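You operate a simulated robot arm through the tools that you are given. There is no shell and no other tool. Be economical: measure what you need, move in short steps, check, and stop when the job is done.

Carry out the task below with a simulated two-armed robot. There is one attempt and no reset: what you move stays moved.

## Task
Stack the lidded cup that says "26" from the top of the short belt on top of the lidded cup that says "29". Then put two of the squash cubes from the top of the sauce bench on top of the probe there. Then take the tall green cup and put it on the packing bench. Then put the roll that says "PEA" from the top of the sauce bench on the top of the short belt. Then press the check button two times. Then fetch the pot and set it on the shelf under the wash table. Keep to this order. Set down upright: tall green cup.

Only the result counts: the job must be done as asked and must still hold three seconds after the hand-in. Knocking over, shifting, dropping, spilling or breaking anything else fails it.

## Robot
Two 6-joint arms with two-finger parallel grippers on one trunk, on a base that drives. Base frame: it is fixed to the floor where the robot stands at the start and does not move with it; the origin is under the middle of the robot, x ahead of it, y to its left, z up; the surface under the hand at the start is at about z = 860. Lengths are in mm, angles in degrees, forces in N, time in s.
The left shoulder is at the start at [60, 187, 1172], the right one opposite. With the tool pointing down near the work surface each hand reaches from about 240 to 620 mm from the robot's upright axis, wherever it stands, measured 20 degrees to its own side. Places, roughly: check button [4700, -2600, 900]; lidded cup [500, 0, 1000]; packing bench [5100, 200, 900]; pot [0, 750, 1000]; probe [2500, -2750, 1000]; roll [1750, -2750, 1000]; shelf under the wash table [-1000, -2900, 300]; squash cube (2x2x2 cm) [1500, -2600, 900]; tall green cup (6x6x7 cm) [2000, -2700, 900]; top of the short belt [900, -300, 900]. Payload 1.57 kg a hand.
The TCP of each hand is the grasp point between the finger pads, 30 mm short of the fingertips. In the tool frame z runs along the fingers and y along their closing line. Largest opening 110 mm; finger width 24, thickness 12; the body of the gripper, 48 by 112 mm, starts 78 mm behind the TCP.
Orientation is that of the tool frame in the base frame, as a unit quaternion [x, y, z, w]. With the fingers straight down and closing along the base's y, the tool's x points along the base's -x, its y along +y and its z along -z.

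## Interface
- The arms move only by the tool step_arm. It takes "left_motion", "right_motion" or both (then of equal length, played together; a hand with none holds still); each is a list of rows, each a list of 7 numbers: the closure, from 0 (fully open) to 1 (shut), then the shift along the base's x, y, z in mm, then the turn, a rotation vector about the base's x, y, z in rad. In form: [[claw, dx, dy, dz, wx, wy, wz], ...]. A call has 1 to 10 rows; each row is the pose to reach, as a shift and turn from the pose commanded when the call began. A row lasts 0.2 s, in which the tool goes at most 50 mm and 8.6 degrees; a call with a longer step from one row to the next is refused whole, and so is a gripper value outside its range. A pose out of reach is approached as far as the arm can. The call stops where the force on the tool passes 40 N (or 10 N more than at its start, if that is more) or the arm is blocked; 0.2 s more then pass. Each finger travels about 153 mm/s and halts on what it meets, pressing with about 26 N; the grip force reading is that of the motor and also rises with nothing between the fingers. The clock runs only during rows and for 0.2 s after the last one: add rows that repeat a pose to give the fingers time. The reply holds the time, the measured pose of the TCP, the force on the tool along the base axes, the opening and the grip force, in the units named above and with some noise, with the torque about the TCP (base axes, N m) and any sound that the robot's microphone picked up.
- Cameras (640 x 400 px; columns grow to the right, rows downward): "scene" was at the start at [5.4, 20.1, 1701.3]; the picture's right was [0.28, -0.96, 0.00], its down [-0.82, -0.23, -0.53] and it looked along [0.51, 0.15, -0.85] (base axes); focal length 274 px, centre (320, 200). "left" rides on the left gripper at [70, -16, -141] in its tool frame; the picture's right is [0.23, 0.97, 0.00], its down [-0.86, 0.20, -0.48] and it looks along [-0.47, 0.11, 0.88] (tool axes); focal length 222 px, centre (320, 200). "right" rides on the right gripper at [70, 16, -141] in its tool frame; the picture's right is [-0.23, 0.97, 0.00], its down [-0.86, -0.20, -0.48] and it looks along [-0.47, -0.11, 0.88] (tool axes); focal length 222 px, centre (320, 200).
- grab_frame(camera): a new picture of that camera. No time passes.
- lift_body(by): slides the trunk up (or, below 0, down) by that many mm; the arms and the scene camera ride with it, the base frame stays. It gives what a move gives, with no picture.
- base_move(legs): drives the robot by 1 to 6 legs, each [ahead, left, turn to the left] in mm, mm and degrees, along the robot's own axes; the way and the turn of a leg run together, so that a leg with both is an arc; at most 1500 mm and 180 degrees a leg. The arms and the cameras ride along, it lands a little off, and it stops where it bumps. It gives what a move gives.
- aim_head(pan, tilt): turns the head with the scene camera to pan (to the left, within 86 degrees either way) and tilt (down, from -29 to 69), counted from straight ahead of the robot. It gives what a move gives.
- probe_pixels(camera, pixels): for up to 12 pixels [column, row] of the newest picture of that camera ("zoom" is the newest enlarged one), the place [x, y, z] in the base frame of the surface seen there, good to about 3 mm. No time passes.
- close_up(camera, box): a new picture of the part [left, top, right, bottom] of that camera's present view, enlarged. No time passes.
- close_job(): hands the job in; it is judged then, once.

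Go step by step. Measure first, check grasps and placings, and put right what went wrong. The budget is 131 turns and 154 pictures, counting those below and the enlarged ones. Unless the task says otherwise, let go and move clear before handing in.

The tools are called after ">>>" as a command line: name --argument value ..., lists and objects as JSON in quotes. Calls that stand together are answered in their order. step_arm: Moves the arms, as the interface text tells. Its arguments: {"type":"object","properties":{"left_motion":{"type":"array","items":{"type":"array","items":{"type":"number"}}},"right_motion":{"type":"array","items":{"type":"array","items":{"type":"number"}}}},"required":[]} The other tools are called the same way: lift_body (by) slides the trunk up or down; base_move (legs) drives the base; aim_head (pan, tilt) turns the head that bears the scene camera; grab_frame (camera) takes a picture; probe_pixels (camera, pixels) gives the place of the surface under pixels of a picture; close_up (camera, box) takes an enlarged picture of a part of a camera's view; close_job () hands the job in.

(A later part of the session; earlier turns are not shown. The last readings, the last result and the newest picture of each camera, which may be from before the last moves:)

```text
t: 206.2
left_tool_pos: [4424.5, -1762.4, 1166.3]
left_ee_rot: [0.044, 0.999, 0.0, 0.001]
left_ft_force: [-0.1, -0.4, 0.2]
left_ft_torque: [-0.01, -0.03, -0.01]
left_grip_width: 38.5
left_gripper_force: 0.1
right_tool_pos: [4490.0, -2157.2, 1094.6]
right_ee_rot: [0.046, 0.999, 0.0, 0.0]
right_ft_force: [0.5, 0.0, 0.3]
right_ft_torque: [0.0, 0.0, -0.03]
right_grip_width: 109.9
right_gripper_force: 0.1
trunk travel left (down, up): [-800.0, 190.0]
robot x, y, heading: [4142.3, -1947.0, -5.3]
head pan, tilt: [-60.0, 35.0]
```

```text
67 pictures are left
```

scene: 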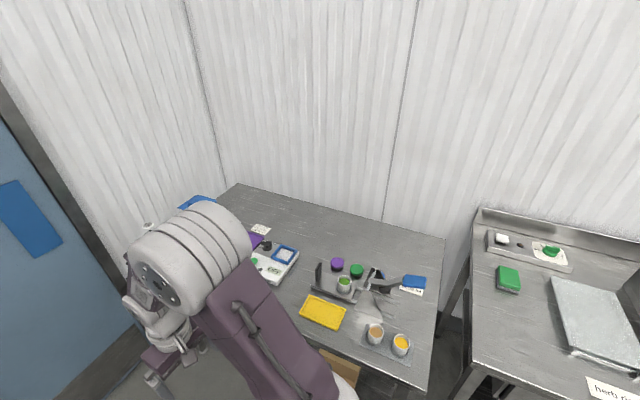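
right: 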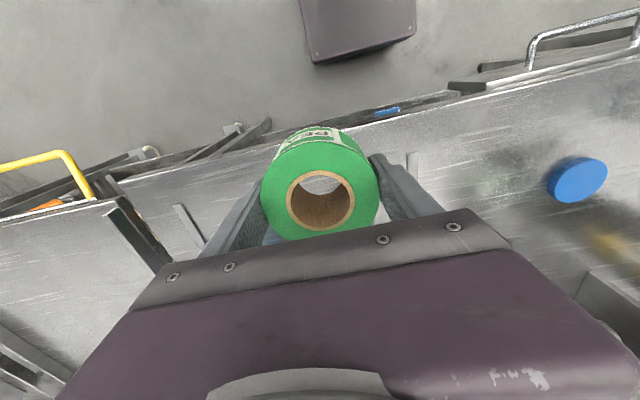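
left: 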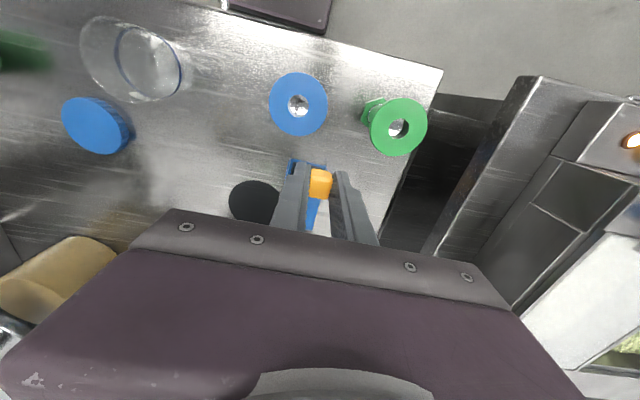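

I turn to face this bench and look straight at it.

>>> base_move --legs '[[0, 0, -84.6], [-50, 330, 0]]'

>>> aim_head --pan 0 --tilt 45

>>> grab_frame --camera "scene"

```text
t: 212.0
left_tool_pos: [4668.8, -2164.6, 1166.7]
left_ee_rot: [0.711, 0.703, 0.001, 0.001]
left_ft_force: [0.7, -0.2, -0.5]
left_ft_torque: [0.0, -0.01, 0.0]
left_grip_width: 38.4
left_gripper_force: 0.1
right_tool_pos: [4280.4, -2261.9, 1094.5]
right_ee_rot: [0.711, 0.703, 0.001, 0.0]
right_ft_force: [-1.0, 0.1, -0.9]
right_ft_torque: [-0.01, -0.02, 0.03]
right_grip_width: 110.1
right_gripper_force: 0.0
trunk travel left (down, up): [-800.0, 190.0]
robot x, y, heading: [4465.9, -1900.5, -90.5]
head pan, tilt: [-60.0, 35.0]
```

```text
t: 213.3
left_tool_pos: [4669.7, -2164.5, 1167.1]
left_ee_rot: [0.711, 0.703, 0.0, -0.001]
left_ft_force: [0.6, -0.1, -0.2]
left_ft_torque: [-0.01, 0.02, -0.02]
left_grip_width: 38.2
left_gripper_force: 0.1
right_tool_pos: [4282.7, -2260.7, 1093.5]
right_ee_rot: [0.711, 0.703, 0.001, 0.0]
right_ft_force: [0.2, -0.1, 0.2]
right_ft_torque: [0.0, 0.0, -0.01]
right_grip_width: 110.3
right_gripper_force: 0.1
trunk travel left (down, up): [-800.0, 190.0]
robot x, y, heading: [4466.0, -1899.9, -90.5]
head pan, tilt: [0.0, 45.0]
```

```text
66 pictures are left
```

scene: 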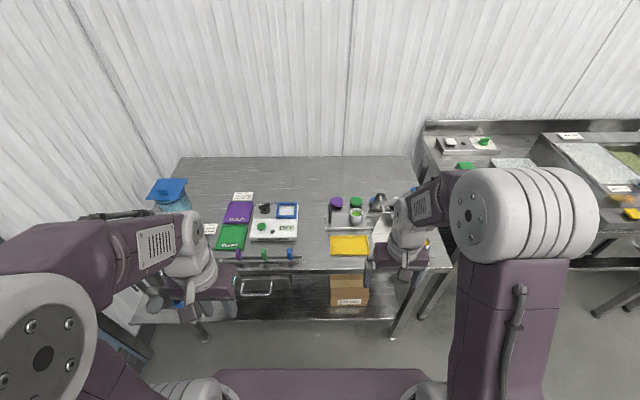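

>>> close_up --camera "scene" --box '[200, 180, 360, 280]'

>>> close_up --camera "scene" --box '[240, 190, 310, 234]'

>>> probe_pixels --camera "zoom" --pixels '[[195, 330], [190, 345], [220, 165], [415, 190], [300, 330], [430, 345], [210, 330]]'

```text
4.00 times, centred on (280, 230) of scene
```

zoom: 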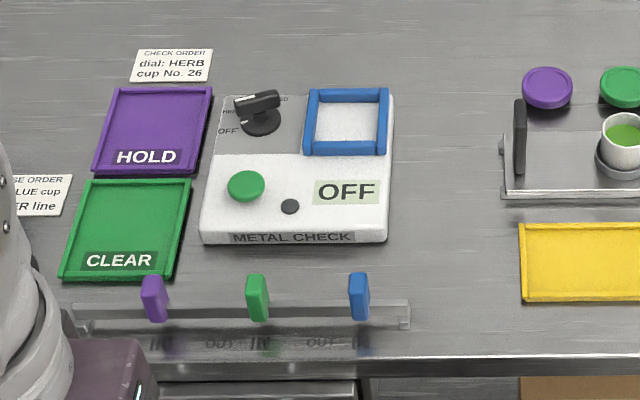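

```text
9.09 times, centred on (275, 212) of scene
```

zoom: 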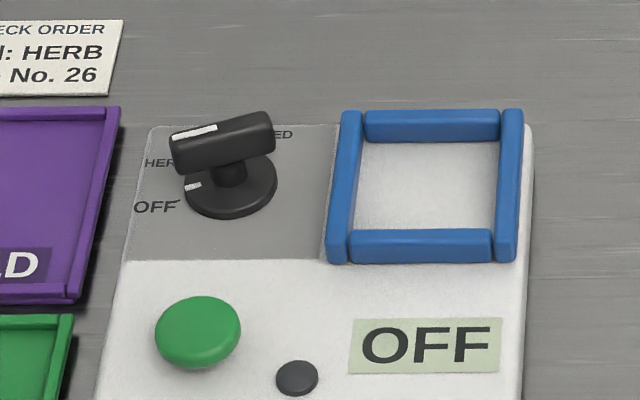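

```text
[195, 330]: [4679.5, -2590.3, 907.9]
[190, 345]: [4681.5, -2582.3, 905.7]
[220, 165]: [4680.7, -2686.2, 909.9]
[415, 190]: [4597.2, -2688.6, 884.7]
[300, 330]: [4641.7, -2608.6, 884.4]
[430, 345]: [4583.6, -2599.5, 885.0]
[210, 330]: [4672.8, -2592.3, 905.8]
```

The green button on the metal-check box is at [4678,-2592,907]. I drive in, shut the left fingers, and move over it.

>>> base_move --legs '[[210, 0, 0.5]]'

>>> step_arm --left_motion '[[0.8, 2, -45, -10, 0, 0, 0], [1, 4, -90, -20, 0, 0, 0], [1, 6, -130, -40, 0, 0, 0], [1, 8, -170, -60, 0, 0, 0], [1, 8, -200, -95, 0, 0, 0], [1, 8, -210, -140, 0, 0, 0], [1, 8, -210, -180, 0, 0, 0]]'

>>> close_up --camera "left" --box '[200, 80, 440, 230]'

```text
t: 215.0
left_tool_pos: [4668.9, -2369.9, 1166.9]
left_ee_rot: [0.71, 0.705, -0.001, 0.001]
left_ft_force: [-0.4, -0.6, 0.2]
left_ft_torque: [-0.03, 0.01, 0.02]
left_grip_width: 38.4
left_gripper_force: 0.0
right_tool_pos: [4282.3, -2468.0, 1094.2]
right_ee_rot: [0.709, 0.706, -0.001, 0.001]
right_ft_force: [0.6, 0.9, 0.4]
right_ft_torque: [-0.03, 0.0, 0.0]
right_grip_width: 109.7
right_gripper_force: 0.2
trunk travel left (down, up): [-800.0, 190.0]
robot x, y, heading: [4461.5, -2105.8, -90.1]
head pan, tilt: [0.0, 45.0]
```

```text
t: 216.6
left_tool_pos: [4678.7, -2582.5, 984.3]
left_ee_rot: [0.71, 0.704, 0.0, 0.001]
left_ft_force: [-0.6, 0.2, -1.2]
left_ft_torque: [-0.02, 0.0, -0.01]
left_grip_width: 0.2
left_gripper_force: 21.1
right_tool_pos: [4282.6, -2471.7, 1094.8]
right_ee_rot: [0.709, 0.706, 0.0, 0.0]
right_ft_force: [-0.5, -1.3, -0.1]
right_ft_torque: [-0.01, 0.01, -0.05]
right_grip_width: 110.1
right_gripper_force: 0.1
trunk travel left (down, up): [-800.0, 190.0]
robot x, y, heading: [4464.6, -2109.8, -90.5]
head pan, tilt: [0.0, 45.0]
```

```text
2.67 times, centred on (320, 155) of left
```

zoom: 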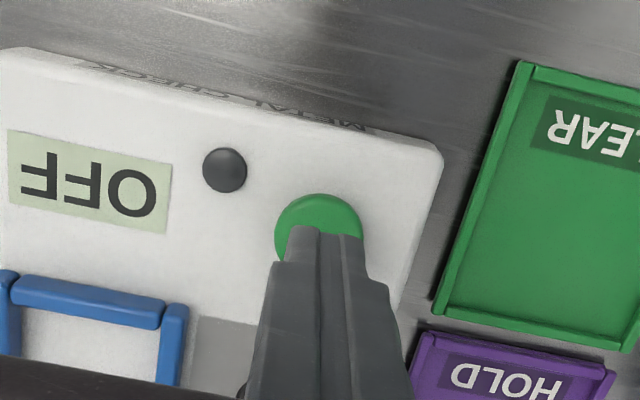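

The button is about (+3,−10) from the fingertips. I align and descend to just above it.

>>> step_arm --left_motion '[[1, 3, -10, -10, 0, 0, 0], [1, 3, -10, -38, 0, 0, 0], [1, 3, -10, -38, 0, 0, 0]]'

>>> close_up --camera "left" --box '[240, 100, 400, 200]'

>>> close_up --camera "scene" --box '[200, 190, 320, 265]'

```text
t: 217.4
left_tool_pos: [4680.1, -2592.9, 951.0]
left_ee_rot: [0.71, 0.705, 0.0, 0.001]
left_ft_force: [-0.9, 0.4, -0.4]
left_ft_torque: [-0.01, -0.02, 0.02]
left_grip_width: 0.2
left_gripper_force: 21.0
right_tool_pos: [4282.2, -2470.6, 1094.5]
right_ee_rot: [0.709, 0.705, 0.001, -0.001]
right_ft_force: [0.1, 0.5, 0.0]
right_ft_torque: [0.01, -0.02, 0.01]
right_grip_width: 109.9
right_gripper_force: 0.0
trunk travel left (down, up): [-800.0, 190.0]
robot x, y, heading: [4464.0, -2107.1, -90.4]
head pan, tilt: [0.0, 45.0]
```

```text
4.00 times, centred on (320, 150) of left
```

zoom: 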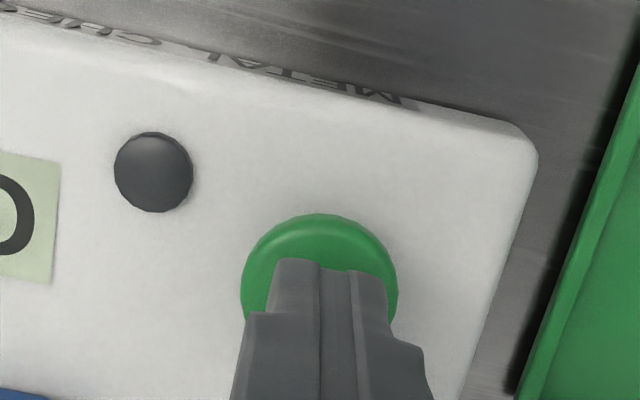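

```text
5.33 times, centred on (260, 228) of scene
```

zoom: 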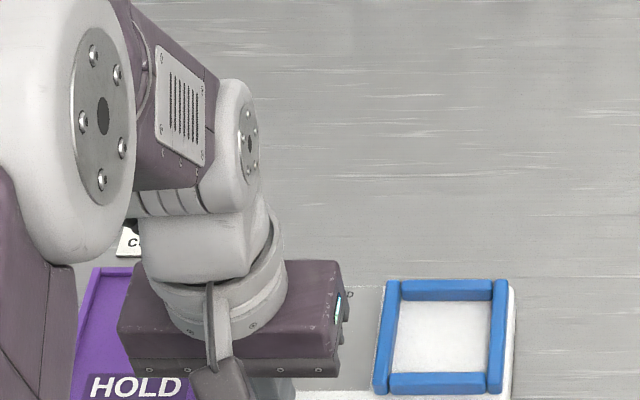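

The fingertips are over the button. I press down slowly once.

>>> step_arm --left_motion '[[1, 0, 0, -8, 0, 0, 0], [1, 0, 0, -12, 0, 0, 0], [1, 0, 0, -14, 0, 0, 0], [1, 0, 0, -16, 0, 0, 0], [1, 0, 0, -18, 0, 0, 0]]'

```text
t: 218.6
left_tool_pos: [4681.0, -2591.2, 931.9]
left_ee_rot: [0.71, 0.705, 0.0, 0.0]
left_ft_force: [1.0, 0.7, 2.9]
left_ft_torque: [0.04, -0.03, 0.01]
left_grip_width: 0.0
left_gripper_force: 21.3
right_tool_pos: [4283.3, -2471.4, 1095.5]
right_ee_rot: [0.709, 0.705, 0.0, 0.001]
right_ft_force: [-0.2, 0.2, 0.1]
right_ft_torque: [0.01, -0.02, -0.01]
right_grip_width: 110.1
right_gripper_force: 0.0
trunk travel left (down, up): [-800.0, 190.0]
robot x, y, heading: [4462.4, -2106.1, -90.6]
head pan, tilt: [0.0, 45.0]
heard: click
```

A click was heard, so that's one press. I lift off and look at the display.

>>> step_arm --left_motion '[[1, 0, 0, 8, 0, 0, 0], [1, 0, 0, 18, 0, 0, 0], [1, 0, 0, 18, 0, 0, 0]]'

>>> grab_frame --camera "left"

```text
t: 219.4
left_tool_pos: [4681.4, -2594.5, 950.7]
left_ee_rot: [0.71, 0.705, -0.001, 0.0]
left_ft_force: [0.0, -0.2, -0.6]
left_ft_torque: [0.03, -0.02, -0.02]
left_grip_width: 0.0
left_gripper_force: 21.3
right_tool_pos: [4282.4, -2471.4, 1094.2]
right_ee_rot: [0.709, 0.706, 0.0, 0.0]
right_ft_force: [-0.7, -0.6, -0.5]
right_ft_torque: [-0.02, -0.04, -0.03]
right_grip_width: 109.9
right_gripper_force: 0.1
trunk travel left (down, up): [-800.0, 190.0]
robot x, y, heading: [4459.6, -2105.6, -90.5]
head pan, tilt: [0.0, 45.0]
```

```text
60 pictures are left
```

left: 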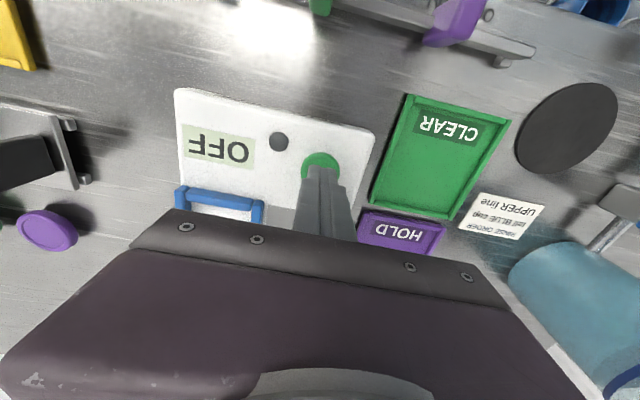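

I press a second time the same way and lift off.

>>> step_arm --left_motion '[[1, 0, 0, -8, 0, 0, 0], [1, 0, 0, -12, 0, 0, 0], [1, 0, 0, -14, 0, 0, 0], [1, 0, 0, -16, 0, 0, 0], [1, 0, 0, -18, 0, 0, 0]]'

>>> step_arm --left_motion '[[1, 0, 0, 10, 0, 0, 0], [1, 0, 0, 40, 0, 0, 0], [1, 0, 0, 85, 0, 0, 0], [1, 0, 10, 130, 0, 0, 0], [1, 0, 40, 160, 0, 0, 0], [1, 0, 80, 185, 0, 0, 0], [1, 0, 120, 210, 0, 0, 0], [1, 0, 165, 225, 0, 0, 0], [1, 0, 210, 230, 0, 0, 0]]'

```text
t: 220.6
left_tool_pos: [4681.6, -2592.2, 931.9]
left_ee_rot: [0.71, 0.704, 0.0, 0.001]
left_ft_force: [-1.0, -1.7, 2.8]
left_ft_torque: [-0.07, 0.03, -0.01]
left_grip_width: 0.0
left_gripper_force: 20.6
right_tool_pos: [4282.4, -2473.2, 1093.5]
right_ee_rot: [0.709, 0.705, 0.0, -0.001]
right_ft_force: [0.0, -0.1, -0.3]
right_ft_torque: [-0.01, -0.01, 0.04]
right_grip_width: 110.1
right_gripper_force: 0.0
trunk travel left (down, up): [-800.0, 190.0]
robot x, y, heading: [4465.0, -2108.6, -90.1]
head pan, tilt: [0.0, 45.0]
heard: click
```

```text
t: 222.6
left_tool_pos: [4682.5, -2379.3, 1163.8]
left_ee_rot: [0.71, 0.704, 0.0, 0.001]
left_ft_force: [-0.1, 0.0, -0.3]
left_ft_torque: [-0.01, -0.02, -0.03]
left_grip_width: 0.0
left_gripper_force: 21.8
right_tool_pos: [4283.1, -2469.0, 1094.3]
right_ee_rot: [0.709, 0.705, -0.001, 0.0]
right_ft_force: [-1.2, 0.1, -0.1]
right_ft_torque: [-0.01, 0.03, 0.02]
right_grip_width: 110.0
right_gripper_force: 0.1
trunk travel left (down, up): [-800.0, 190.0]
robot x, y, heading: [4464.0, -2107.1, -90.7]
head pan, tilt: [0.0, 45.0]
```

Both clicks were heard. Next is the pot: I back off and drive along the corridor, checking drift midway.

>>> base_move --legs '[[-300, 0, 0.5], [0, -1500, 0], [0, -900, 0]]'

```text
t: 235.9
left_tool_pos: [2296.1, -2011.2, 1163.2]
left_ee_rot: [0.714, 0.7, -0.001, -0.001]
left_ft_force: [0.2, -0.6, 0.9]
left_ft_torque: [0.03, -0.02, -0.01]
left_grip_width: 0.0
left_gripper_force: 21.1
right_tool_pos: [1894.1, -2093.8, 1094.5]
right_ee_rot: [0.715, 0.699, 0.0, -0.001]
right_ft_force: [-0.3, -0.5, -0.1]
right_ft_torque: [0.01, 0.02, 0.0]
right_grip_width: 110.2
right_gripper_force: 0.1
trunk travel left (down, up): [-800.0, 190.0]
robot x, y, heading: [2081.0, -1731.9, -91.2]
head pan, tilt: [0.0, 45.0]
```

>>> base_move --legs '[[60, 0, 1.2], [0, -1500, 0], [0, -730, 0], [0, 0, 180]]'

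>>> aim_head --pan 0 --tilt 30

>>> grab_frame --camera "scene"

```text
t: 254.7
left_tool_pos: [-363.1, -1553.6, 1163.4]
left_ee_rot: [-0.704, 0.71, 0.0, 0.0]
left_ft_force: [0.4, 0.0, -0.7]
left_ft_torque: [0.01, 0.03, 0.0]
left_grip_width: 0.0
left_gripper_force: 21.5
right_tool_pos: [38.2, -1464.5, 1094.8]
right_ee_rot: [-0.704, 0.71, 0.0, 0.0]
right_ft_force: [-0.7, -0.7, 0.5]
right_ft_torque: [-0.01, -0.01, 0.01]
right_grip_width: 110.1
right_gripper_force: 0.0
trunk travel left (down, up): [-800.0, 190.0]
robot x, y, heading: [-145.6, -1826.8, 89.5]
head pan, tilt: [0.0, 45.0]
```

```text
t: 255.5
left_tool_pos: [-362.5, -1552.8, 1163.2]
left_ee_rot: [-0.704, 0.71, 0.0, -0.001]
left_ft_force: [-0.6, 0.0, -0.1]
left_ft_torque: [-0.01, 0.0, -0.02]
left_grip_width: 0.3
left_gripper_force: 21.0
right_tool_pos: [38.4, -1464.5, 1094.7]
right_ee_rot: [-0.704, 0.71, -0.001, -0.001]
right_ft_force: [-0.8, 0.4, 0.8]
right_ft_torque: [0.02, 0.0, 0.04]
right_grip_width: 109.9
right_gripper_force: 0.0
trunk travel left (down, up): [-800.0, 190.0]
robot x, y, heading: [-145.1, -1828.2, 89.6]
head pan, tilt: [0.0, 30.0]
```

```text
59 pictures are left
```

scene: 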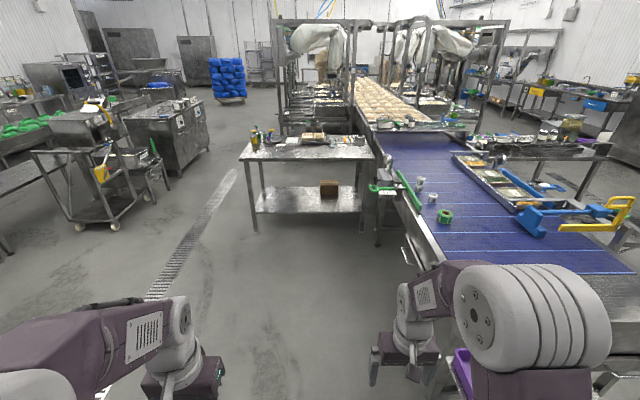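

The table with the pot should be the one at (305,150). I zoom and probe.

>>> close_up --camera "scene" --box '[230, 115, 390, 215]'

>>> probe_pixels --camera "scene" --pixels '[[245, 158], [370, 158], [258, 140], [312, 137], [270, 135], [305, 150], [380, 188], [410, 185]]'

```text
4.00 times, centred on (310, 165) of scene
```

zoom: 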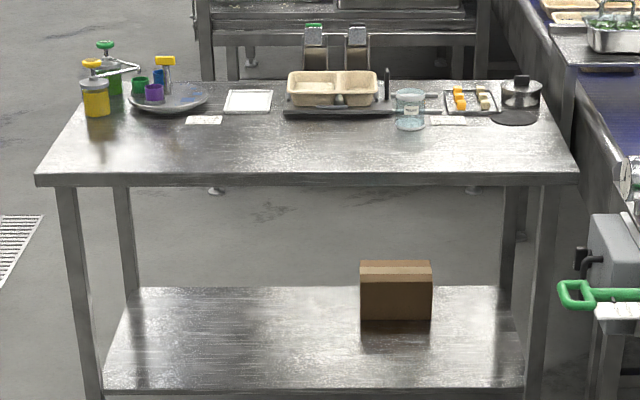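

```text
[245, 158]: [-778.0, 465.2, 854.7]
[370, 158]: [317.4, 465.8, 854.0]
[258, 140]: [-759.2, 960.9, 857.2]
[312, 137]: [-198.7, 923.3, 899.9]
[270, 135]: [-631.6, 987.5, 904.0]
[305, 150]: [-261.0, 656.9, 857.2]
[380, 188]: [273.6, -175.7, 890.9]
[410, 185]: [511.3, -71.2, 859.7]
```

I drive up to the table and look at it.

>>> base_move --legs '[[1500, 0, 0.3], [330, 0, 0]]'

>>> aim_head --pan -5 --tilt 48

>>> grab_frame --camera "scene"

>>> close_up --camera "scene" --box '[250, 90, 410, 190]'

```text
t: 264.7
left_tool_pos: [-377.5, 273.2, 1164.4]
left_ee_rot: [0.711, -0.703, -0.001, -0.001]
left_ft_force: [-0.4, 0.3, -0.8]
left_ft_torque: [0.01, 0.03, -0.04]
left_grip_width: 0.2
left_gripper_force: 21.4
right_tool_pos: [20.5, 368.3, 1094.5]
right_ee_rot: [0.712, -0.702, 0.0, 0.0]
right_ft_force: [0.4, -0.2, 0.6]
right_ft_torque: [0.03, 0.01, 0.01]
right_grip_width: 109.7
right_gripper_force: 0.0
trunk travel left (down, up): [-800.0, 190.0]
robot x, y, heading: [-149.5, 1.9, 90.6]
head pan, tilt: [0.0, 30.0]
```

```text
t: 265.5
left_tool_pos: [-377.4, 273.7, 1162.9]
left_ee_rot: [0.712, -0.702, 0.0, 0.0]
left_ft_force: [1.2, 0.1, -1.0]
left_ft_torque: [-0.02, 0.01, -0.01]
left_grip_width: 0.0
left_gripper_force: 21.3
right_tool_pos: [21.1, 370.9, 1093.1]
right_ee_rot: [0.712, -0.702, 0.001, 0.001]
right_ft_force: [0.0, 0.9, 0.1]
right_ft_torque: [-0.02, -0.01, -0.01]
right_grip_width: 109.9
right_gripper_force: 0.1
trunk travel left (down, up): [-800.0, 190.0]
robot x, y, heading: [-154.3, 1.5, 90.8]
head pan, tilt: [-5.0, 48.0]
```

```text
57 pictures are left
```

scene: 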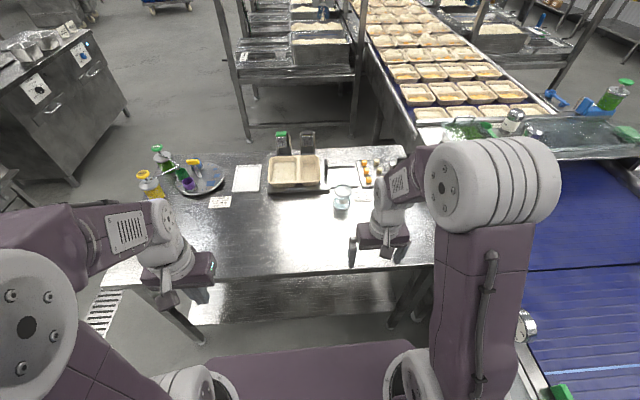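

```text
4.00 times, centred on (330, 140) of scene
```

zoom: 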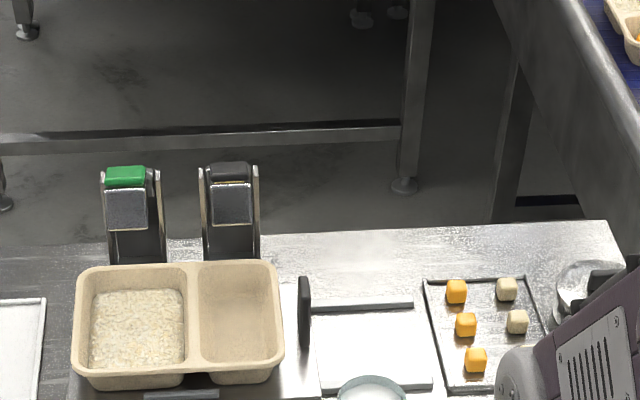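

>>> close_up --camera "scene" --box '[300, 150, 420, 225]'

>>> probe_pixels --camera "scene" --pixels '[[342, 188], [342, 205], [396, 158], [402, 163], [377, 175], [340, 178], [205, 180], [186, 172], [152, 185], [170, 160]]'

>>> grab_frame --camera "right"

```text
5.33 times, centred on (360, 188) of scene
```

zoom: 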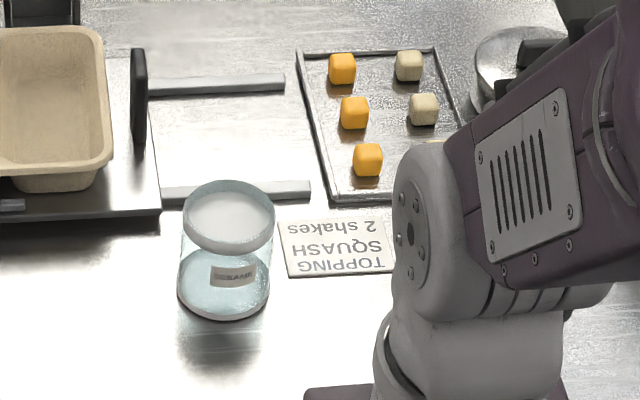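

```text
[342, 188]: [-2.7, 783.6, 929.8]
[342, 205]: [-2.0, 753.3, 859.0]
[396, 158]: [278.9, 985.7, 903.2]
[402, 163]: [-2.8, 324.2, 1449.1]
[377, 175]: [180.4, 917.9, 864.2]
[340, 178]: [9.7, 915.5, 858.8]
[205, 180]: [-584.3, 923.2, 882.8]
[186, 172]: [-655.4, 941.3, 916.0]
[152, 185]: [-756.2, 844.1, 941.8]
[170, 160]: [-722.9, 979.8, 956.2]
```

```text
54 pictures are left
```

right: 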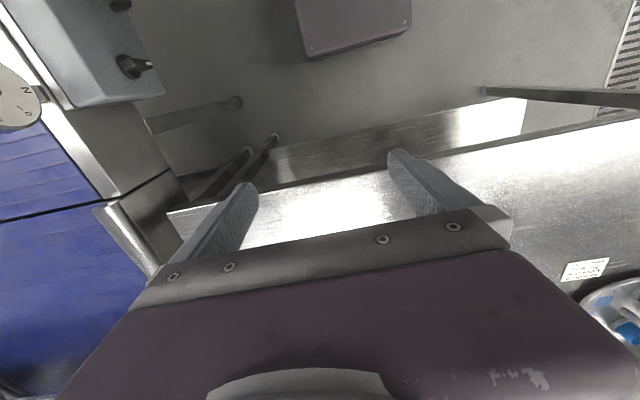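

The "SESAME" glass jar at [−3,786], z 857–930, matches the pot's place. The shelf needs a forward reach, so I'll grasp it with a 45° tilt; I drive in 165 mm and tilt the right hand.

>>> base_move --legs '[[165, 0, -0.7]]'

>>> step_arm --right_motion '[[0, 0, 5, 0, 0.131, 0, 0], [0, 0, 10, 0, 0.262, 0, 0], [0, 0, 15, 0, 0.393, 0, 0], [0, 0, 20, 0, 0.524, 0, 0], [0, 0, 25, -5, 0.655, 0, 0], [0, 0, 30, -10, 0.785, 0, 0]]'

>>> grab_frame --camera "right"

>>> grab_frame --camera "scene"

```text
t: 267.0
left_tool_pos: [-376.4, 437.1, 1163.5]
left_ee_rot: [0.709, -0.705, -0.001, -0.001]
left_ft_force: [-0.2, -0.5, -0.6]
left_ft_torque: [0.0, -0.04, -0.01]
left_grip_width: 0.0
left_gripper_force: 21.4
right_tool_pos: [22.9, 532.1, 1095.0]
right_ee_rot: [0.709, -0.705, 0.0, -0.001]
right_ft_force: [0.2, 0.0, -0.4]
right_ft_torque: [0.0, 0.0, -0.03]
right_grip_width: 110.0
right_gripper_force: 0.0
trunk travel left (down, up): [-800.0, 190.0]
robot x, y, heading: [-151.8, 166.6, 90.5]
head pan, tilt: [-5.0, 48.0]
```

```text
t: 268.4
left_tool_pos: [-376.4, 442.2, 1164.2]
left_ee_rot: [0.709, -0.705, 0.001, 0.001]
left_ft_force: [-0.5, -0.6, 1.2]
left_ft_torque: [-0.02, 0.0, 0.02]
left_grip_width: 0.0
left_gripper_force: 21.2
right_tool_pos: [19.2, 621.0, 1083.5]
right_ee_rot: [0.655, -0.652, -0.268, -0.271]
right_ft_force: [-0.7, 0.5, -0.4]
right_ft_torque: [-0.02, -0.03, -0.02]
right_grip_width: 110.1
right_gripper_force: 0.1
right hand out of reach, approached as far as the arm can: row 3, 4, 5, 6
trunk travel left (down, up): [-800.0, 190.0]
robot x, y, heading: [-155.1, 166.9, 90.4]
head pan, tilt: [-5.0, 48.0]
```

```text
53 pictures are left
```

right: 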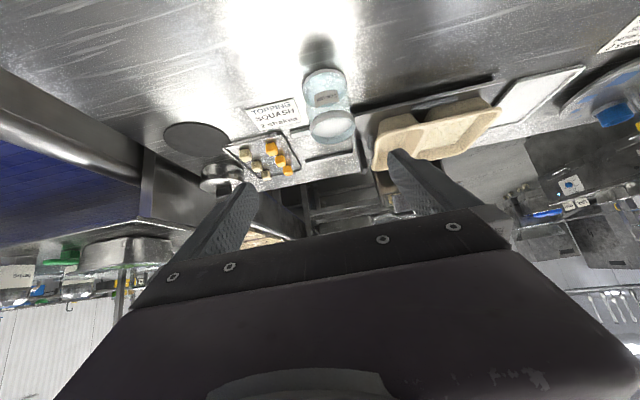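

```text
52 pictures are left
```

scene: 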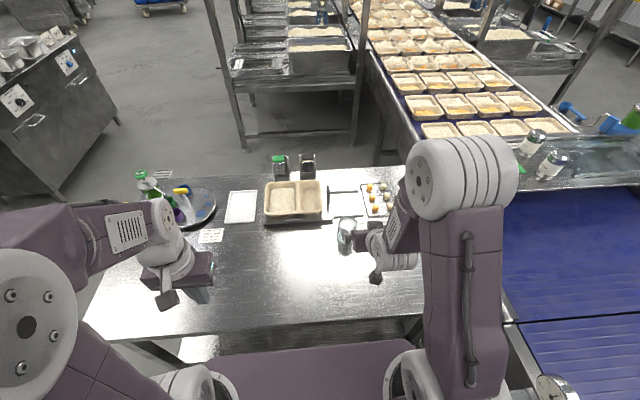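

The 45° tilt is reached. I measure the jar from the right camera.

>>> close_up --camera "right" --box '[280, 50, 376, 150]'

>>> probe_pixels --camera "right" --pixels '[[332, 125], [313, 125], [352, 125], [332, 110], [332, 140], [327, 90], [327, 72], [305, 90], [348, 90]]'

>>> close_up --camera "scene" --box '[320, 200, 400, 260]'

>>> probe_pixels --camera "scene" --pixels '[[345, 228], [345, 250], [338, 228], [352, 228], [345, 222], [346, 240]]'

```text
4.00 times, centred on (328, 100) of right
```

zoom: 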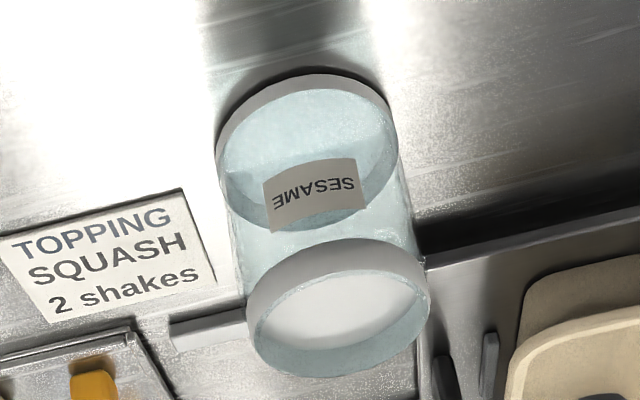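

```text
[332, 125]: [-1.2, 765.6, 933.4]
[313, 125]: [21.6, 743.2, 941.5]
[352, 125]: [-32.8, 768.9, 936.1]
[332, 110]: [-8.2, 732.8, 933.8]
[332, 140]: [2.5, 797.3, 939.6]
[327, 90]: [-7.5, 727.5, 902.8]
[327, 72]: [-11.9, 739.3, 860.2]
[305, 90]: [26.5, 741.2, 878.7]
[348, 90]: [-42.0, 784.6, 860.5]
```

```text
6.67 times, centred on (360, 230) of scene
```

zoom: 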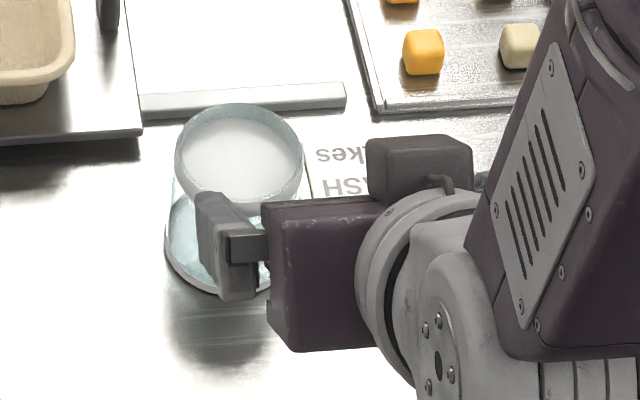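

```text
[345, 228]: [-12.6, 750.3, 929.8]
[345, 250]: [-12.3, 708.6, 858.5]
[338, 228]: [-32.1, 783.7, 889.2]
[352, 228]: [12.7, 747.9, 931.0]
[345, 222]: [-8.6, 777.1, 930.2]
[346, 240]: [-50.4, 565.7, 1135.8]
```

The jar's centre is about [−5,767], 70 mm across and about 80 tall. I come down in front of it.

>>> step_arm --right_motion '[[0, -8, 10, -40, 0, 0, 0], [0, -16, 20, -80, 0, 0, 0], [0, -24, 25, -120, 0, 0, 0], [0, -24, 28, -155, 0, 0, 0], [0, -24, 28, -175, 0, 0, 0]]'

>>> grab_frame --camera "right"

```text
t: 269.6
left_tool_pos: [-376.1, 441.8, 1163.9]
left_ee_rot: [0.709, -0.705, 0.0, 0.0]
left_ft_force: [-0.5, 1.2, 0.5]
left_ft_torque: [-0.03, 0.02, -0.01]
left_grip_width: 0.0
left_gripper_force: 21.2
right_tool_pos: [-5.8, 663.4, 910.6]
right_ee_rot: [0.656, -0.652, -0.267, -0.269]
right_ft_force: [0.2, 0.5, -0.2]
right_ft_torque: [0.01, -0.02, 0.0]
right_grip_width: 110.0
right_gripper_force: 0.1
right hand out of reach, approached as far as the arm can: row 4, 5
trunk travel left (down, up): [-800.0, 190.0]
robot x, y, heading: [-154.4, 167.7, 90.2]
head pan, tilt: [-5.0, 48.0]
```

```text
49 pictures are left
```

right: 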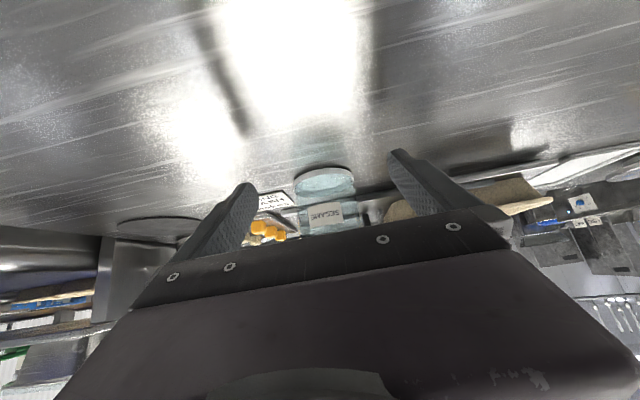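

The jar is centred between the fingers at (323,195). I advance around it and look before closing.

>>> step_arm --right_motion '[[0, 0, 30, 0, 0, 0, 0], [0, 0, 60, -4, 0, 0, 0], [0, 0, 90, -8, 0, 0, 0], [0, 0, 102, -8, 0, 0, 0]]'

>>> grab_frame --camera "right"

>>> close_up --camera "scene" --box '[300, 180, 420, 260]'

```text
t: 270.6
left_tool_pos: [-376.5, 440.6, 1163.6]
left_ee_rot: [0.709, -0.705, -0.001, -0.001]
left_ft_force: [0.1, 0.9, 0.1]
left_ft_torque: [-0.01, -0.01, 0.0]
left_grip_width: 0.0
left_gripper_force: 21.2
right_tool_pos: [-7.7, 766.0, 902.5]
right_ee_rot: [0.654, -0.652, -0.269, -0.272]
right_ft_force: [-0.5, 0.2, -1.2]
right_ft_torque: [-0.02, -0.03, 0.02]
right_grip_width: 110.1
right_gripper_force: 0.1
trunk travel left (down, up): [-800.0, 190.0]
robot x, y, heading: [-151.7, 167.9, 90.5]
head pan, tilt: [-5.0, 48.0]
```

```text
48 pictures are left
```

right: 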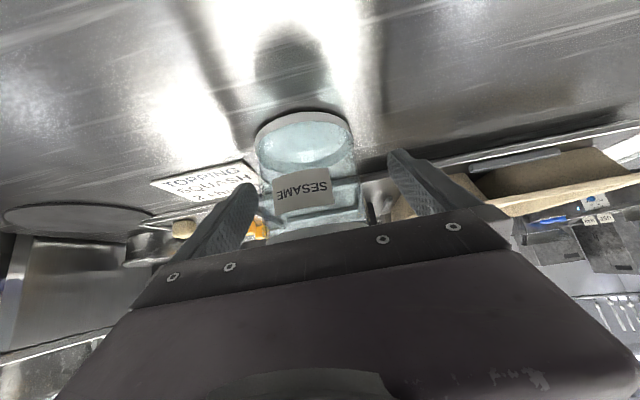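

```text
5.00 times, centred on (360, 220) of scene
```

zoom: 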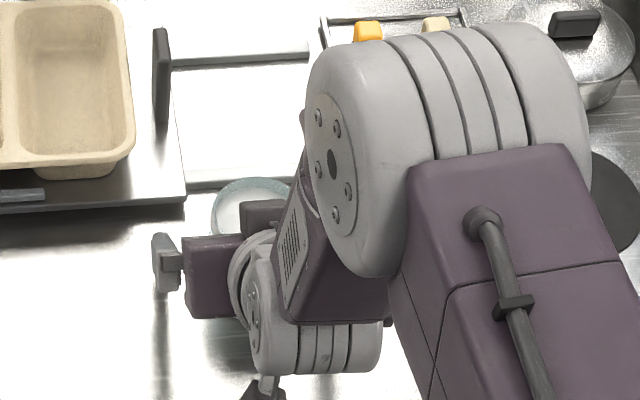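

The jar computes to [−3,762], within 5 mm of the TCP. I shift +4 in x and close.

>>> step_arm --right_motion '[[0, 4, -2, -2, 0, 0, 0], [0.25, 4, -2, -2, 0, 0, 0], [0.4, 4, -2, -2, 0, 0, 0], [0.6, 4, -2, -2, 0, 0, 0], [0.6, 4, -2, -2, 0, 0, 0]]'

>>> grab_frame --camera "right"

```text
t: 271.8
left_tool_pos: [-377.3, 442.4, 1163.4]
left_ee_rot: [0.709, -0.705, 0.0, 0.0]
left_ft_force: [-0.1, -0.2, -0.1]
left_ft_torque: [0.02, -0.01, -0.01]
left_grip_width: 0.0
left_gripper_force: 21.9
right_tool_pos: [-2.9, 761.5, 902.5]
right_ee_rot: [0.655, -0.652, -0.269, -0.272]
right_ft_force: [0.3, 0.6, 0.6]
right_ft_torque: [0.04, 0.05, -0.02]
right_grip_width: 67.9
right_gripper_force: 25.9
trunk travel left (down, up): [-800.0, 190.0]
robot x, y, heading: [-156.5, 168.7, 90.3]
head pan, tilt: [-5.0, 48.0]
```

```text
46 pictures are left
```

right: 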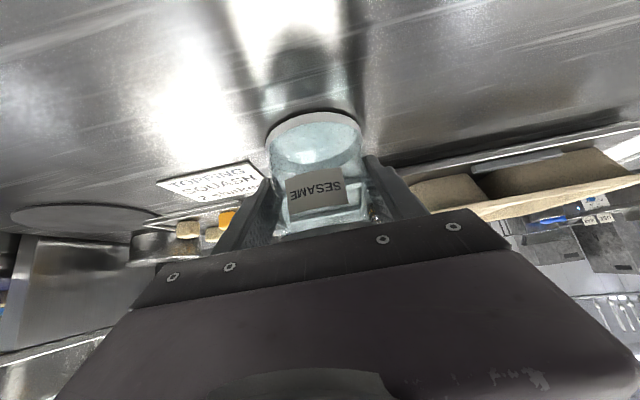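

Gripped at 68 mm. I lift it straight up.

>>> step_arm --right_motion '[[0.6, 0, 0, 10, 0, 0, 0], [0.6, 0, 0, 50, 0, 0, 0], [0.6, 0, 0, 95, 0, 0, 0], [0.6, 0, -5, 140, 0, 0, 0], [0.6, 0, -20, 160, 0, 0, 0]]'

>>> close_up --camera "right" --box '[200, 60, 440, 250]'

```text
t: 273.0
left_tool_pos: [-376.3, 439.8, 1163.6]
left_ee_rot: [0.709, -0.705, 0.0, -0.001]
left_ft_force: [1.0, 0.1, 0.7]
left_ft_torque: [0.0, -0.02, 0.05]
left_grip_width: 0.1
left_gripper_force: 20.9
right_tool_pos: [-3.1, 740.3, 1063.8]
right_ee_rot: [0.656, -0.651, -0.269, -0.271]
right_ft_force: [-0.5, 0.4, -0.8]
right_ft_torque: [-0.02, 0.01, -0.01]
right_grip_width: 67.6
right_gripper_force: 26.4
trunk travel left (down, up): [-800.0, 190.0]
robot x, y, heading: [-153.2, 169.7, 90.2]
head pan, tilt: [-5.0, 48.0]
```

```text
2.11 times, centred on (320, 155) of right
```

zoom: 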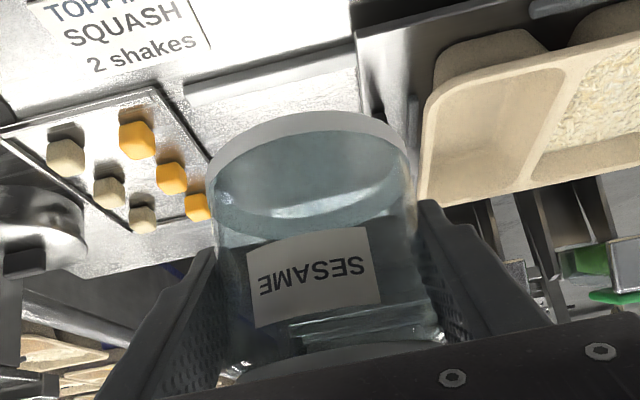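

The pot is held upright. I back out to the corridor, turn around, and move toward the wash table.

>>> base_move --legs '[[-1500, 0, 0], [-350, 0, 0], [0, 0, -180], [0, -650, 0]]'

>>> aim_head --pan -10 --tilt 30

>>> grab_frame --camera "scene"

```text
t: 292.8
left_tool_pos: [-602.0, -1965.6, 1162.9]
left_ee_rot: [0.711, 0.703, -0.001, -0.001]
left_ft_force: [0.7, -0.1, -0.1]
left_ft_torque: [-0.03, 0.04, 0.0]
left_grip_width: 0.0
left_gripper_force: 21.3
right_tool_pos: [-979.4, -2260.6, 1064.2]
right_ee_rot: [0.658, 0.649, -0.273, 0.266]
right_ft_force: [0.1, 0.4, -1.1]
right_ft_torque: [-0.01, 0.02, 0.0]
right_grip_width: 67.5
right_gripper_force: 26.1
trunk travel left (down, up): [-800.0, 190.0]
robot x, y, heading: [-821.6, -1689.7, -90.5]
head pan, tilt: [-5.0, 48.0]
```

```text
t: 293.6
left_tool_pos: [-602.7, -1966.6, 1164.0]
left_ee_rot: [0.712, 0.703, 0.0, 0.0]
left_ft_force: [0.1, 0.3, 0.4]
left_ft_torque: [-0.03, 0.0, 0.02]
left_grip_width: 0.0
left_gripper_force: 21.4
right_tool_pos: [-980.8, -2259.8, 1064.0]
right_ee_rot: [0.657, 0.65, -0.273, 0.267]
right_ft_force: [0.5, -0.2, -0.1]
right_ft_torque: [0.0, -0.01, -0.01]
right_grip_width: 67.4
right_gripper_force: 26.1
trunk travel left (down, up): [-800.0, 190.0]
robot x, y, heading: [-822.9, -1691.9, -90.8]
head pan, tilt: [-10.0, 30.0]
```

```text
44 pictures are left
```

scene: 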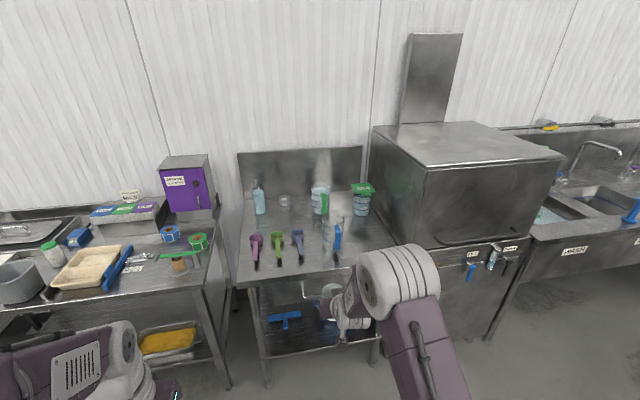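

The table in the centre, with ladles on top and a shelf below, should be the wash table. I probe its shelf and top edges.

>>> close_up --camera "scene" --box '[220, 240, 420, 390]'

>>> probe_pixels --camera "scene" --pixels '[[270, 300], [268, 345], [285, 320], [310, 330], [300, 345], [320, 350], [250, 285], [340, 272], [285, 282], [375, 345], [290, 300], [270, 355]]'

```text
2.67 times, centred on (320, 315) of scene
```

zoom: 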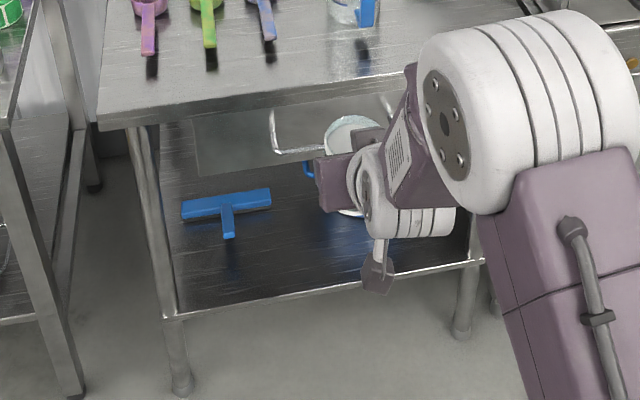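

```text
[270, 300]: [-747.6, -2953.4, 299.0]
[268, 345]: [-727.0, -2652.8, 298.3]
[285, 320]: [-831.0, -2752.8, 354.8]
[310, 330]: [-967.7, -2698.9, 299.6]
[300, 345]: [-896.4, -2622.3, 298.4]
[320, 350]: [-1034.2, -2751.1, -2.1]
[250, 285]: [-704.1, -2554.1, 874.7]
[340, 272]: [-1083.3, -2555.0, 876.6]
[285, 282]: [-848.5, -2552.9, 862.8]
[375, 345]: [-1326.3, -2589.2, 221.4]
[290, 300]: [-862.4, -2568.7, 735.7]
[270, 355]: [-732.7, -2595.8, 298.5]
```

The shelf is at z 298, front y≈−2590, with the table top at 875 and a drawer handle at z≈735. I lower the trunk 600 mm here and look under the table.

>>> lift_body --by -600

>>> aim_head --pan -10 --tilt 30

>>> grab_frame --camera "scene"

>>> grab_frame --camera "right"

```text
refused: -600 is not a number from -400 to 400
```

```text
t: 294.2
left_tool_pos: [-603.1, -1967.3, 1163.0]
left_ee_rot: [0.711, 0.703, -0.001, 0.0]
left_ft_force: [-0.5, 0.6, -0.9]
left_ft_torque: [0.01, 0.01, 0.04]
left_grip_width: 0.1
left_gripper_force: 21.5
right_tool_pos: [-980.2, -2259.7, 1063.2]
right_ee_rot: [0.657, 0.65, -0.272, 0.267]
right_ft_force: [0.1, 0.1, -0.5]
right_ft_torque: [-0.01, -0.02, -0.01]
right_grip_width: 67.3
right_gripper_force: 26.0
trunk travel left (down, up): [-800.0, 190.0]
robot x, y, heading: [-823.9, -1691.6, -90.8]
head pan, tilt: [-10.0, 30.0]
```

```text
42 pictures are left
```

scene: 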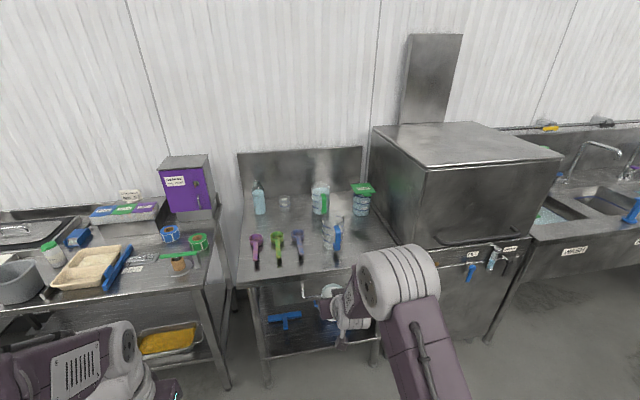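

```text
41 pictures are left
```

right: 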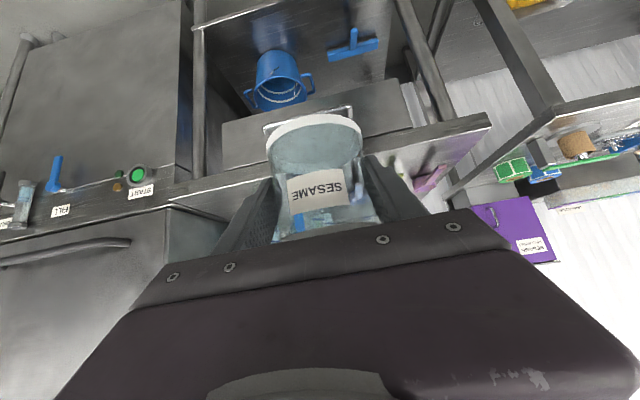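

The lift is limited to 400 mm per call, so I lower in two steps of 300 and look again.

>>> lift_body --by -300

>>> lift_body --by -300

>>> grab_frame --camera "scene"

>>> grab_frame --camera "right"

```text
t: 297.2
left_tool_pos: [-602.8, -1966.5, 863.6]
left_ee_rot: [0.712, 0.703, 0.0, 0.001]
left_ft_force: [0.1, 0.4, 0.6]
left_ft_torque: [0.0, 0.01, -0.02]
left_grip_width: 0.0
left_gripper_force: 21.1
right_tool_pos: [-979.6, -2262.0, 764.1]
right_ee_rot: [0.658, 0.649, -0.274, 0.266]
right_ft_force: [-0.4, 0.5, -0.2]
right_ft_torque: [0.03, 0.01, 0.0]
right_grip_width: 67.8
right_gripper_force: 26.2
trunk travel left (down, up): [-500.0, 490.0]
robot x, y, heading: [-821.5, -1688.0, -90.9]
head pan, tilt: [-10.0, 30.0]
```

```text
t: 300.2
left_tool_pos: [-602.0, -1966.8, 564.4]
left_ee_rot: [0.711, 0.703, 0.001, 0.0]
left_ft_force: [0.2, -0.3, -0.1]
left_ft_torque: [0.01, 0.0, -0.01]
left_grip_width: 0.2
left_gripper_force: 21.1
right_tool_pos: [-979.6, -2261.0, 463.5]
right_ee_rot: [0.657, 0.65, -0.273, 0.267]
right_ft_force: [1.1, -0.1, -0.6]
right_ft_torque: [-0.01, -0.02, 0.03]
right_grip_width: 67.6
right_gripper_force: 26.0
trunk travel left (down, up): [-200.0, 790.0]
robot x, y, heading: [-821.4, -1690.0, -90.4]
head pan, tilt: [-10.0, 30.0]
```

```text
40 pictures are left
```

scene: 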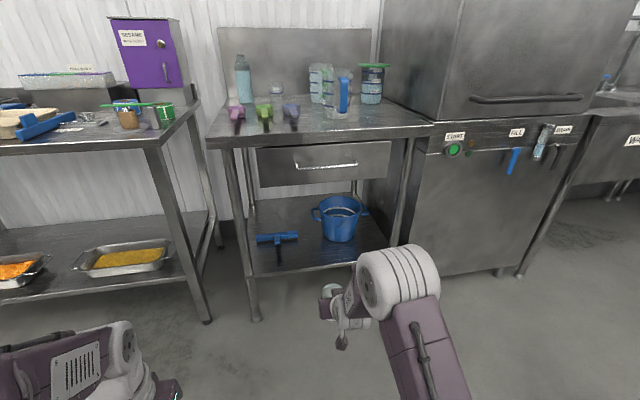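

```text
39 pictures are left
```

right: 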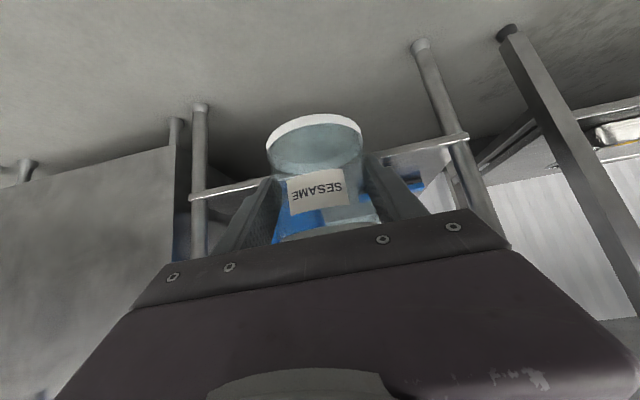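

Now the shelf is visible: bucket at (340,218), squeegee at (278,238). I probe the free areas and the drawer's underside.

>>> close_up --camera "scene" --box '[220, 130, 440, 290]'

>>> probe_pixels --camera "scene" --pixels '[[340, 242], [321, 225], [360, 225], [298, 236], [278, 260], [278, 245], [310, 250], [310, 262], [372, 240], [320, 186], [270, 188], [260, 268]]'

```text
2.50 times, centred on (330, 210) of scene
```

zoom: 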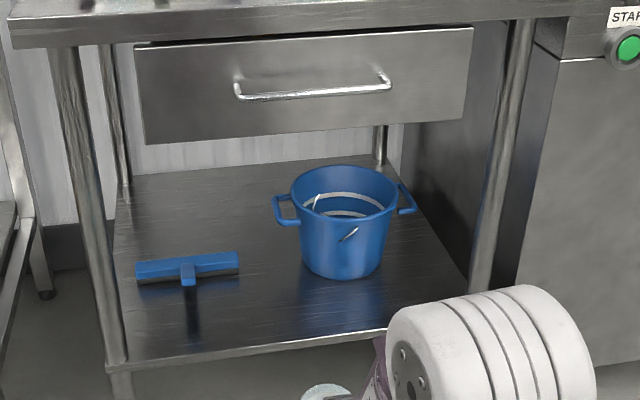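

```text
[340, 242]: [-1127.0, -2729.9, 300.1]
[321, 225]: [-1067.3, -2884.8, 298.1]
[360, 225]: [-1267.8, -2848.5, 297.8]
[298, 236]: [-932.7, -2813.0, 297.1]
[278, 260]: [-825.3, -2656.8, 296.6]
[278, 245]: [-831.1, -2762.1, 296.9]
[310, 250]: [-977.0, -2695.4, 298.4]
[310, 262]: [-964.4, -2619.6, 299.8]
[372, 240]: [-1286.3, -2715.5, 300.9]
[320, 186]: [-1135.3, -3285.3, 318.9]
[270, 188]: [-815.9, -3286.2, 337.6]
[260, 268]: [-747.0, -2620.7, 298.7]
```

A clear spot is [−965,−2680]. I drive in 400 mm with the pot at z 463, well under the drawer.

>>> base_move --legs '[[400, 0, 0.5]]'

>>> aim_head --pan -10 --tilt 50

>>> grab_frame --camera "scene"

>>> grab_frame --camera "right"

```text
t: 302.7
left_tool_pos: [-606.2, -2363.0, 562.7]
left_ee_rot: [0.711, 0.704, 0.0, 0.0]
left_ft_force: [-0.4, -0.6, -0.6]
left_ft_torque: [-0.01, 0.0, -0.01]
left_grip_width: 0.2
left_gripper_force: 21.7
right_tool_pos: [-981.8, -2659.4, 463.9]
right_ee_rot: [0.656, 0.651, -0.273, 0.266]
right_ft_force: [-0.3, -0.8, -0.5]
right_ft_torque: [-0.01, 0.01, -0.02]
right_grip_width: 67.7
right_gripper_force: 26.2
trunk travel left (down, up): [-200.0, 790.0]
robot x, y, heading: [-825.7, -2088.9, -90.4]
head pan, tilt: [-10.0, 30.0]
```

```text
t: 303.5
left_tool_pos: [-606.4, -2362.2, 563.5]
left_ee_rot: [0.71, 0.705, 0.0, 0.0]
left_ft_force: [-0.2, 0.2, 0.7]
left_ft_torque: [-0.03, 0.01, -0.01]
left_grip_width: 0.0
left_gripper_force: 21.2
right_tool_pos: [-981.2, -2657.7, 464.8]
right_ee_rot: [0.656, 0.651, -0.274, 0.267]
right_ft_force: [0.2, 0.1, -1.4]
right_ft_torque: [-0.03, 0.02, -0.01]
right_grip_width: 67.3
right_gripper_force: 25.9
trunk travel left (down, up): [-200.0, 790.0]
robot x, y, heading: [-826.3, -2086.3, -90.5]
head pan, tilt: [-10.0, 50.0]
```

```text
37 pictures are left
```

scene: 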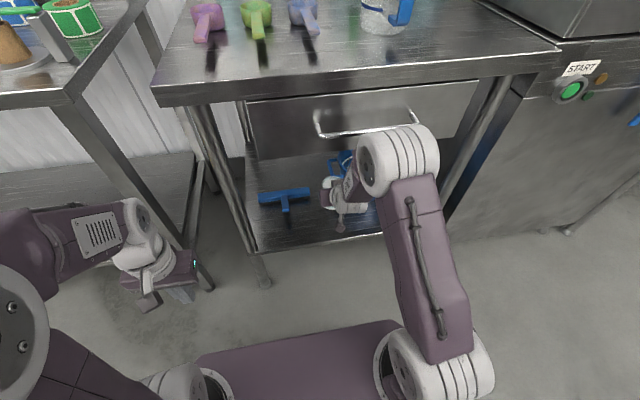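

```text
36 pictures are left
```

right: 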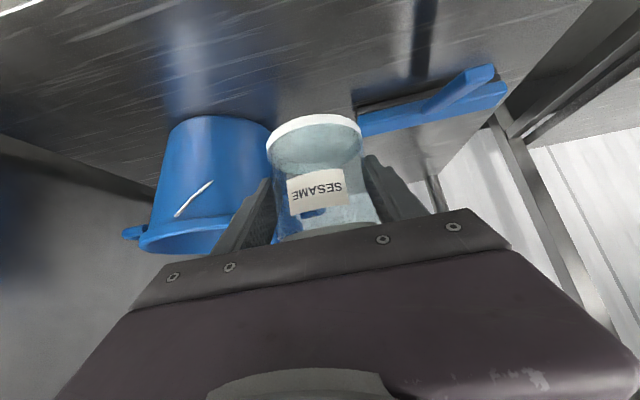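

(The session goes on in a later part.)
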